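You operate a simulated robot arm through the tools that you are given. There is no shell and no other tool. Be economical: measure what you need, move in short steps, check, and stop when the job is done.

Carry out the task below with a simulated robot arm. There is one attempt and no reset: what you move stays moved.

TASK
Push the pale sliding lid shut.
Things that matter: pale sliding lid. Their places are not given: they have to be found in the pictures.

It is judged by the outcome, as a careful person would: the job done as asked, and still so three seconds after it is handed in. It fails if anything else is knocked over, pushed out of place, dropped, spilled or broken.

THE ROBOT
A 7-joint arm with a two-finger parallel gripper, fixed in place. Base frame: the origin is at the foot of the arm, x ahead of it, y to its left, z up. Lengths are in cm, angles in rad, forces in N, time in s.
With the tool pointing down near the work surface it reaches from about 30 to 70 cm from the base axis. Its first joint turns from -1.152 to 1.152 rad. Payload 1.57 kg.
Tool frame: the origin (TCP) lies between the finger pads and is the grasp point; the fingertips stand 3 cm ahead of it; z points along the fingers, y is the line along which they close. The gripper opens to 11 cm. The fingers are 2.4 cm wide and 1.2 cm thick; the gripper's body (4.8 by 11.2 cm) begins 7.8 cm behind the TCP.
Orientation is that of the tool frame in the base frame, as [roll, pitch, yaw] about the fixed x, y, z axes, in that order (R = Rz(yaw) Ry(pitch) Rx(roll)). With the fingers straight down and closing along the base's y, the tool's x points along the base's -x, its y along +y and its z along -z.

THE INTERFACE
- The arm moves only by the tool servo_tool. Its argument "deltas" is a list of rows, each a list of 3 entries, a list of its own where there are three numbers: the turn, a rotation vector about the tool's x, y, z in rad, then the shift along the tool's x, y, z in cm, then the opening, from 0 (shut) to 1 (fully open). In form: [[[ax, ay, az], [x, y, z], claw], ...]. A call has 1 to 20 rows; each row is the pose to reach, as a shift and turn from the pose commanded when the call began, along the tool's axes at that moment. A row lasts 0.2 s, in which the tool goes at most 5 cm and 0.15 rad; a call with a longer step from one row to the next is refused whole, and so is a gripper value outside its range. A pose out of reach is approached as far as the arm can. The call stops where the force on the tool passes 40 N (or 10 N more than at its start, if that is more) or the arm is blocked; 0.2 s more then pass. The fingers move at their own pace (about 10.8 cm/s each) and stop on an object; they squeeze with about 20 N. The grip force told is the motor's: it shows also when the fingers shut on nothing. Time passes only in rows, and 0.2 s behind the last, so rows that repeat a pose let the fingers close. It gives the time, the measured TCP pose, the force on the tool (base axes), the opening and the grip force at its end, in the units of the frame above (readings bear some noise).
- Cameras (640 x 400 px; columns grow to the right, rows downward): "scene" is fixed at [15.62, -37.97, 142.34]; the picture's right is [0.87, -0.50, 0.00], its down [-0.19, -0.33, -0.92] and it looks along [0.46, 0.80, -0.38] (base axes); focal length 355 px, centre (320, 200). "wrist" rides on the gripper at [-3.6, 0, -8] in the tool frame; the picture's right is [0.00, -1.00, 0.00], its down [0.97, 0.00, -0.24] and it looks along [0.24, 0.00, 0.97] (tool axes); focal length 218 px, centre (320, 200).
- grab_frame(camera): a new picture of that camera. No time passes.
- measure_at(camera, pixels): for up to 12 pixels [column, row] of the newest picture of that camera ("zoom" is the newest enlarged one), the place [x, y, z] in the base frame of the surface seen there, good to about 0.3 cm. No time passes.
- enlarge(camera, box): a new picture of the part [left, top, right, bottom] of that camera's present view, enlarged. No time passes.
- sign_off(): hands the job in; it is judged then, once.

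Work in short steps. Measure before you move; look again where a grasp or a placing could have gone wrong, and mend it. You have 60 turns and 16 pictures in all, the two below and enlarged ones among them. Open the gripper and draw the arm clear of the work before you hand the job in, unless the task says otherwise; then end with one line.

The tools are called after ">>>" by a JSON object that holds its "method" and its "body". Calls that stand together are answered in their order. servo_tool: Moves the arm, as the interface text tells. Its arguments: {"type":"object","properties":{"deltas":{"type":"array"}},"required":["deltas"]} The other tools are called the same way: grab_frame (camera) takes a picture; measure_at (camera, pixels) gives the place of the surface under pixels of a picture; enlarge (camera, box) takes an enlarged picture of a part of a camera's view; sign_off () hands the job in.

At the start:

```text
clock: 0.0
eef_pos: [32.17, 11.96, 115.76]
tool_rot: [-3.141, 0.001, -3.141]
force: [0.3, -0.3, 1.0]
gripper_width: 11.0
gripper_force: 0.1
```

scene: 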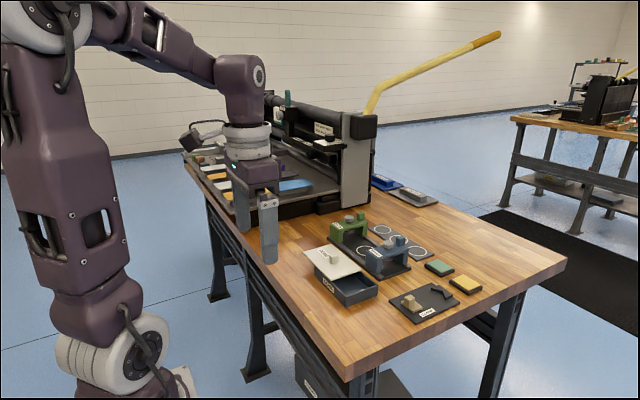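
wrist: 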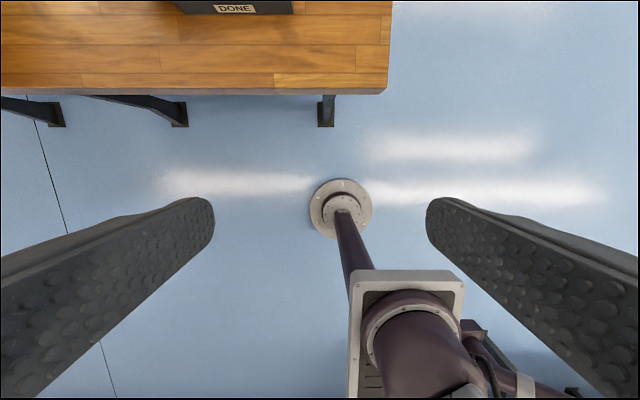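

The pale lid sits on a dark box near (335,262) in the scene view. I'll enlarge that area to see the lid, its knob and the slot.

>>> {"method": "enlarge", "body": {"camera": "scene", "box": [280, 200, 440, 320]}}

```text
3.33 times, centred on (360, 260) of scene
```

zoom: 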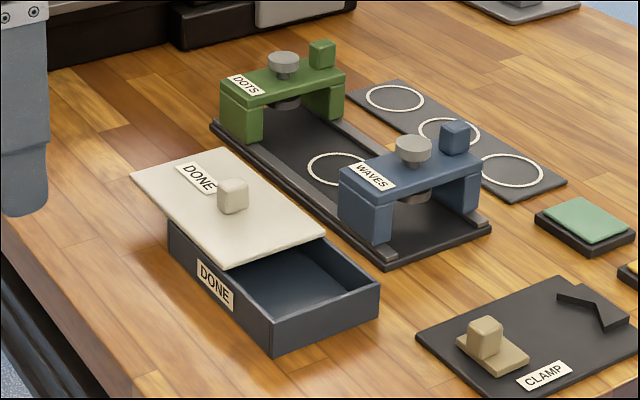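

The lid overhangs the box's far-left end and has to slide toward the near-right end. I'll measure the lid corners, the knob, the box rims and the neighbouring rack.

>>> {"method": "measure_at", "body": {"camera": "zoom", "pixels": [[134, 176], [222, 150], [322, 232], [228, 263], [233, 183], [233, 200], [274, 325], [376, 288], [272, 350], [215, 128], [385, 262], [172, 240]]}}

```text
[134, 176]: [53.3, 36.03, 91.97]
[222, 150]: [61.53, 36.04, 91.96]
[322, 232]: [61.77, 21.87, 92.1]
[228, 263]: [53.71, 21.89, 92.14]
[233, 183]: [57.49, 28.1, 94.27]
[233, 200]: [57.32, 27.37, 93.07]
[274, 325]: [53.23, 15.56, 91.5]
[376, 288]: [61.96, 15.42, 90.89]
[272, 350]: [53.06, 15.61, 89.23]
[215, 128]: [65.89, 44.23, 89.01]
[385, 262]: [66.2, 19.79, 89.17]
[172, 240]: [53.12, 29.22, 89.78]
```

The lid spans y 21.9–36.0 with its top at z≈92.1. The knob is near (57.4, 27.8), z 92–94.3, and the box ends at y≈15.5, so it has to go about 6.5 cm toward -y. I'll close the fingers and move to a point above the lid on the +y side of the knob.

>>> {"method": "servo_tool", "body": {"deltas": [[[0, 0, 0], [-3.2, 2.7, 0.5], 0], [[0, 0, 0], [-6.3, 5.3, 1], 0], [[0, 0, 0], [-9.5, 8, 2], 0], [[0, 0, 0], [-12.6, 10.6, 3], 0], [[0, 0, 0], [-15.8, 13.2, 4], 0], [[0, 0, 0], [-19, 15.8, 6], 0], [[0, 0, 0], [-22.2, 18.4, 8], 0], [[0, 0, 0], [-25.3, 20.5, 10], 0], [[0, 0, 0], [-25.3, 20.5, 12], 0], [[0, 0, 0], [-25.3, 20.5, 12], 0]]}}

>>> {"method": "enlarge", "body": {"camera": "scene", "box": [270, 180, 430, 300]}}

>>> {"method": "grab_frame", "body": {"camera": "wrist"}}

```text
clock: 2.2
eef_pos: [57.47, 32.56, 103.74]
tool_rot: [-3.141, 0.0, 3.14]
force: [0.0, 0.7, 0.9]
gripper_width: 0.0
gripper_force: 19.8
out of reach, approached as far as the arm can: row 8
```

```text
3.33 times, centred on (350, 240) of scene
```

zoom: 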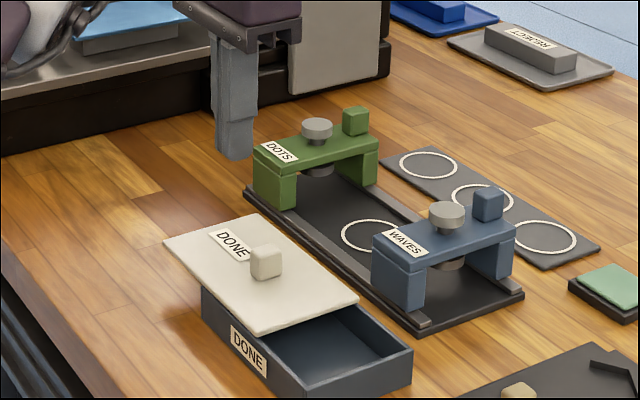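

```text
11 pictures are left
```

wrist: 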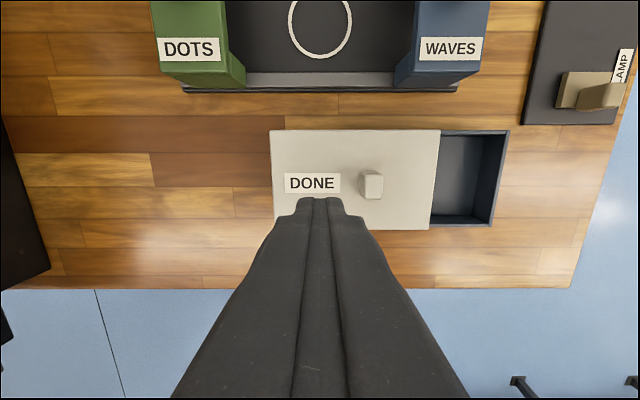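

The arm is over the lid. I'll measure the knob faces and the box end from the wrist view.

>>> {"method": "measure_at", "body": {"camera": "wrist", "pixels": [[365, 185], [371, 174], [381, 185], [371, 197], [300, 160], [273, 150], [436, 160], [498, 160], [508, 140], [440, 133], [503, 160]]}}

```text
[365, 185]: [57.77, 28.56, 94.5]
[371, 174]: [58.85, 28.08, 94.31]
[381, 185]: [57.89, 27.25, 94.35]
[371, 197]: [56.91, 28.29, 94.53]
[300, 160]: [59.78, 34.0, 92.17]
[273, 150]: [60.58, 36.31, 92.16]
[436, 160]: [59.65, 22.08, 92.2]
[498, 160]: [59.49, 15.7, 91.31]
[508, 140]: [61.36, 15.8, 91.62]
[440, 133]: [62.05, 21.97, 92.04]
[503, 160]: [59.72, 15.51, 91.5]
```

The knob's +y face is at y≈28.8 and its top at z≈94.4. I'll go down so the tips are about 0.7 cm above the lid, then ease toward contact.

>>> {"method": "servo_tool", "body": {"deltas": [[[0, 0, 0], [0, 0, 3], 0], [[0, 0, 0], [0, 0, 6], 0], [[0, 0, 0], [0, 0, 7.8], 0], [[0, 0, 0], [0, 0, 7.8], 0], [[0, 0, 0], [0, -1, 7.8], 0], [[0, 0, 0], [0, -2, 7.8], 0]]}}

```text
clock: 3.6
eef_pos: [57.49, 30.42, 95.96]
tool_rot: [-3.14, 0.001, 3.141]
force: [-0.8, -0.8, -0.2]
gripper_width: 0.0
gripper_force: 20.3
```

No contact yet. I'll push slowly along -y and stop short of the end, to check it.

>>> {"method": "servo_tool", "body": {"deltas": [[[0, 0, 0], [0, -0.5, 0], 0], [[0, 0, 0], [0, -1, 0], 0], [[0, 0, 0], [0, -1.4, 0], 0], [[0, 0, 0], [0, -1.8, 0], 0], [[0, 0, 0], [0, -2.2, 0], 0], [[0, 0, 0], [0, -2.6, 0], 0], [[0, 0, 0], [0, -3, 0], 0]]}}

>>> {"method": "grab_frame", "body": {"camera": "wrist"}}

```text
clock: 5.2
eef_pos: [57.35, 27.31, 95.83]
tool_rot: [-3.14, 0.0, 3.141]
force: [0.2, -0.3, -0.2]
gripper_width: 0.0
gripper_force: 20.1
```

```text
10 pictures are left
```

wrist: 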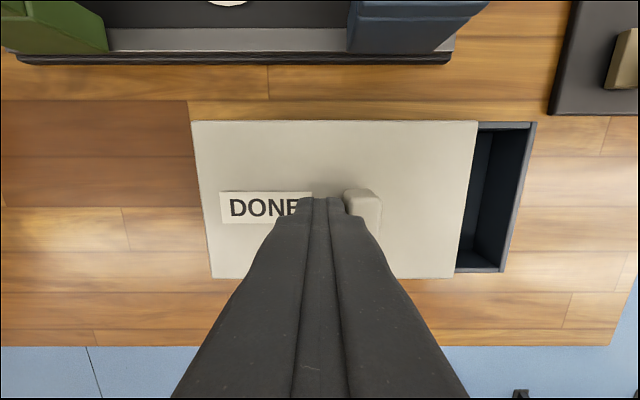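

The lid seems to be sliding, with the box staying put. I'll check by measuring.

>>> {"method": "measure_at", "body": {"camera": "wrist", "pixels": [[474, 150], [463, 250], [529, 150], [200, 200], [534, 125], [507, 250]]}}

```text
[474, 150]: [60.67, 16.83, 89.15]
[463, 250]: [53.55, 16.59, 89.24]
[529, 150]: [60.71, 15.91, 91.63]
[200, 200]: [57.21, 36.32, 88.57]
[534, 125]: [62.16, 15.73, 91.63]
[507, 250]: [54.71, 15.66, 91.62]
```

>>> {"method": "measure_at", "body": {"camera": "wrist", "pixels": [[470, 150], [456, 250], [202, 180], [212, 260], [205, 180]]}}

```text
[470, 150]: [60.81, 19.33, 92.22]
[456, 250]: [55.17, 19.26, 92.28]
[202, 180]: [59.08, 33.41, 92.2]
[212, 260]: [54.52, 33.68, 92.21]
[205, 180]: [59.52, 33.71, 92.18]
```

The lid's leading edge is now at y≈19.1 and the box hasn't moved (end at ≈15.6). I'll push about 3 cm more.

>>> {"method": "servo_tool", "body": {"deltas": [[[0, 0, 0], [0, -0.5, 0], 0], [[0, 0, 0], [0, -1, 0], 0], [[0, 0, 0], [0, -1.5, 0], 0], [[0, 0, 0], [0, -2, 0], 0], [[0, 0, 0], [0, -2.4, 0], 0], [[0, 0, 0], [0, -2.8, 0], 0], [[0, 0, 0], [0, -3.0, 0], 0]]}}

>>> {"method": "grab_frame", "body": {"camera": "wrist"}}

>>> {"method": "enlarge", "body": {"camera": "scene", "box": [290, 210, 430, 315]}}

```text
clock: 6.8
eef_pos: [57.65, 24.46, 95.77]
tool_rot: [-3.141, 0.0, 3.141]
force: [-0.1, 0.0, -0.1]
gripper_width: 0.0
gripper_force: 20.0
```

```text
9 pictures are left
```

wrist: 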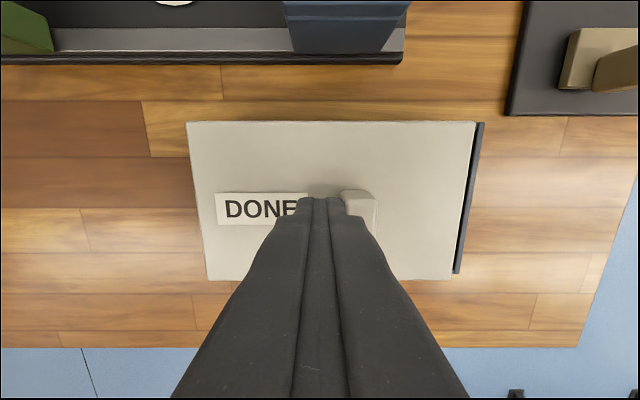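

```text
3.81 times, centred on (360, 262) of scene
```

zoom: 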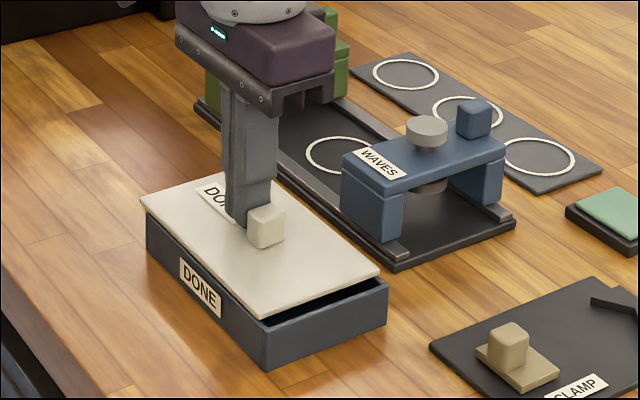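

Nearly shut: a thin dark strip remains at the near end. I'll measure what is left.

>>> {"method": "measure_at", "body": {"camera": "wrist", "pixels": [[470, 150], [472, 135], [479, 150], [482, 130], [459, 268], [200, 180], [194, 180]]}}

>>> {"method": "measure_at", "body": {"camera": "zoom", "pixels": [[264, 318], [378, 272], [264, 340], [386, 290], [145, 198], [150, 225]]}}

```text
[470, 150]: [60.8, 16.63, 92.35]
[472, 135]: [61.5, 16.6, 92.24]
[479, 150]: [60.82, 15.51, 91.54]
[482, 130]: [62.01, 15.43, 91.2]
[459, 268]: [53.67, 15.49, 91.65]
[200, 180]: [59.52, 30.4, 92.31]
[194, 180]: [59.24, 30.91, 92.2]
```

```text
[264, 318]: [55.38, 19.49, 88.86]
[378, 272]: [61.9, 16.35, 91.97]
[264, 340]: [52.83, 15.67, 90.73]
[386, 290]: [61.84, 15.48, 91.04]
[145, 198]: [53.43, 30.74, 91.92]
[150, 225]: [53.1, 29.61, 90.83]
```

About 0.9 cm is left: the lid edge is at 16.3 against 15.45, and its rear at 30.6 against 29.6. I'll push that in small steps.

>>> {"method": "servo_tool", "body": {"deltas": [[[0, 0, 0], [0, -0.2, 0], 0], [[0, 0, 0], [0, -0.4, 0], 0], [[0, 0, 0], [0, -0.6, 0], 0], [[0, 0, 0], [0, -0.75, 0], 0], [[0, 0, 0], [0, -0.9, 0], 0], [[0, 0, 0], [0, -0.9, 0], 0]]}}

>>> {"method": "grab_frame", "body": {"camera": "wrist"}}

>>> {"method": "enlarge", "body": {"camera": "scene", "box": [310, 235, 400, 310]}}

```text
clock: 8.2
eef_pos: [57.5, 23.54, 95.79]
tool_rot: [-3.141, 0.0, 3.141]
force: [0.5, 0.0, 0.2]
gripper_width: 0.0
gripper_force: 20.0
```

```text
7 pictures are left
```

wrist: 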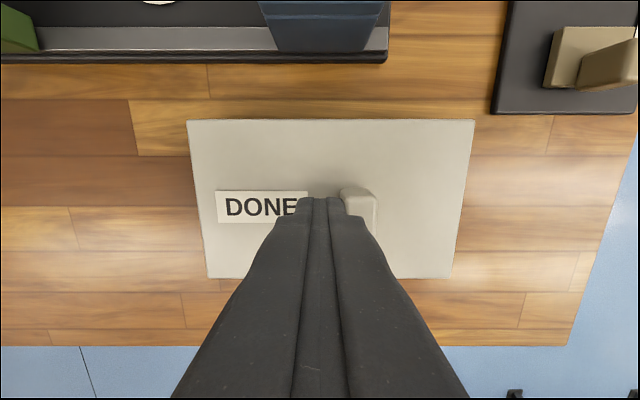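

```text
5.33 times, centred on (355, 272) of scene
```

zoom: 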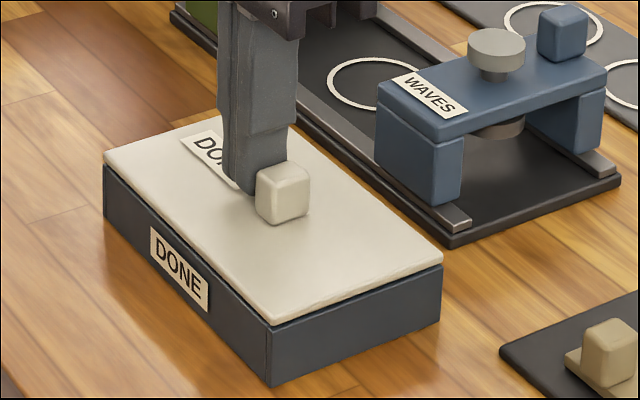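

The lid now looks flush at both ends. I'll measure the ends to confirm.

>>> {"method": "measure_at", "body": {"camera": "zoom", "pixels": [[274, 314], [350, 285], [436, 254], [350, 315], [436, 285], [275, 350], [106, 152], [106, 175], [108, 190]]}}

>>> {"method": "measure_at", "body": {"camera": "wrist", "pixels": [[470, 140], [472, 125], [450, 272], [192, 140], [208, 270]]}}

```text
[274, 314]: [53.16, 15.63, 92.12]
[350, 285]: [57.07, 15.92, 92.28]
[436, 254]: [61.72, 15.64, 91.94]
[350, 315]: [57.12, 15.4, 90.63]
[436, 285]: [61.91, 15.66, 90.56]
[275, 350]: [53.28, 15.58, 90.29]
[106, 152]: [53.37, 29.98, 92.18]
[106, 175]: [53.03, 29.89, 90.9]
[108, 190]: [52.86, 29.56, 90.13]
```

```text
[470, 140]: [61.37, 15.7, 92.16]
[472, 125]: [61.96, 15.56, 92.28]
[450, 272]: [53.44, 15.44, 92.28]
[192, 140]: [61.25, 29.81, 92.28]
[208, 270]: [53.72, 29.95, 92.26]
```

The lid and box ends agree within measurement error. I'll nudge 0.15 cm to see whether there's a stop.

>>> {"method": "servo_tool", "body": {"deltas": [[[0, 0, 0], [0, -0.08, 0], 0], [[0, 0, 0], [0, -0.15, 0], 0]]}}

```text
clock: 8.8
eef_pos: [57.38, 23.52, 95.88]
tool_rot: [3.14, 0.003, 3.142]
force: [5.0, 7.5, -6.5]
gripper_width: 0.0
gripper_force: 19.9
```

The force rose to about 7.5 N against the push, so the lid is on its stop. I'll back off in +y, lift clear and look.

>>> {"method": "servo_tool", "body": {"deltas": [[[0, 0, 0], [0, 0.5, 0], 0], [[0, 0, 0], [0, 1.5, 0], 0], [[0, 0, 0], [0, 1.5, -3], 0], [[0, 0, 0], [0, 1.5, -7], 0], [[0, 0, 0], [2, 1.5, -11], 0], [[0, 0, 0], [6, 1.0, -13], 0], [[0, 0, 0], [10, 0, -15], 0.3], [[0, 0, 0], [14, -2, -16], 0.6], [[0, 0, 0], [18, -4, -17], 1], [[0, 0, 0], [18, -4, -17], 1], [[0, 0, 0], [18, -4, -17], 1]]}}

>>> {"method": "enlarge", "body": {"camera": "scene", "box": [290, 210, 430, 315]}}

```text
clock: 11.2
eef_pos: [39.49, 19.24, 112.78]
tool_rot: [3.142, 0.0, 3.141]
force: [0.0, 0.5, 0.3]
gripper_width: 10.99
gripper_force: 0.1
```

```text
3.81 times, centred on (360, 262) of scene
```

zoom: 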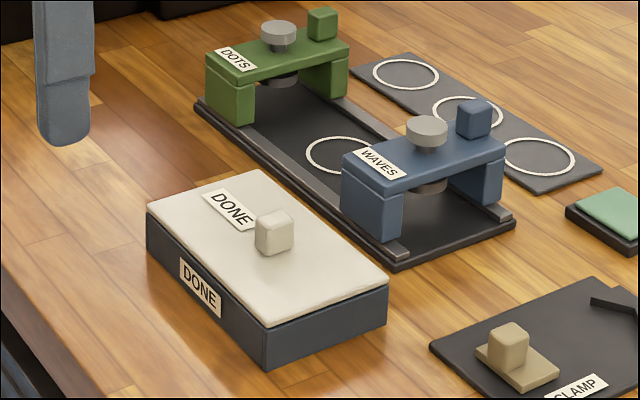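

The lid is flush on the box, nothing else has moved, and the arm is clear with the gripper open. I'm handing the job in.

>>> {"method": "sign_off", "body": {}}

```text
The job is handed in.
```

The pale sliding lid is pushed fully shut against its stop, and nothing else was disturbed.
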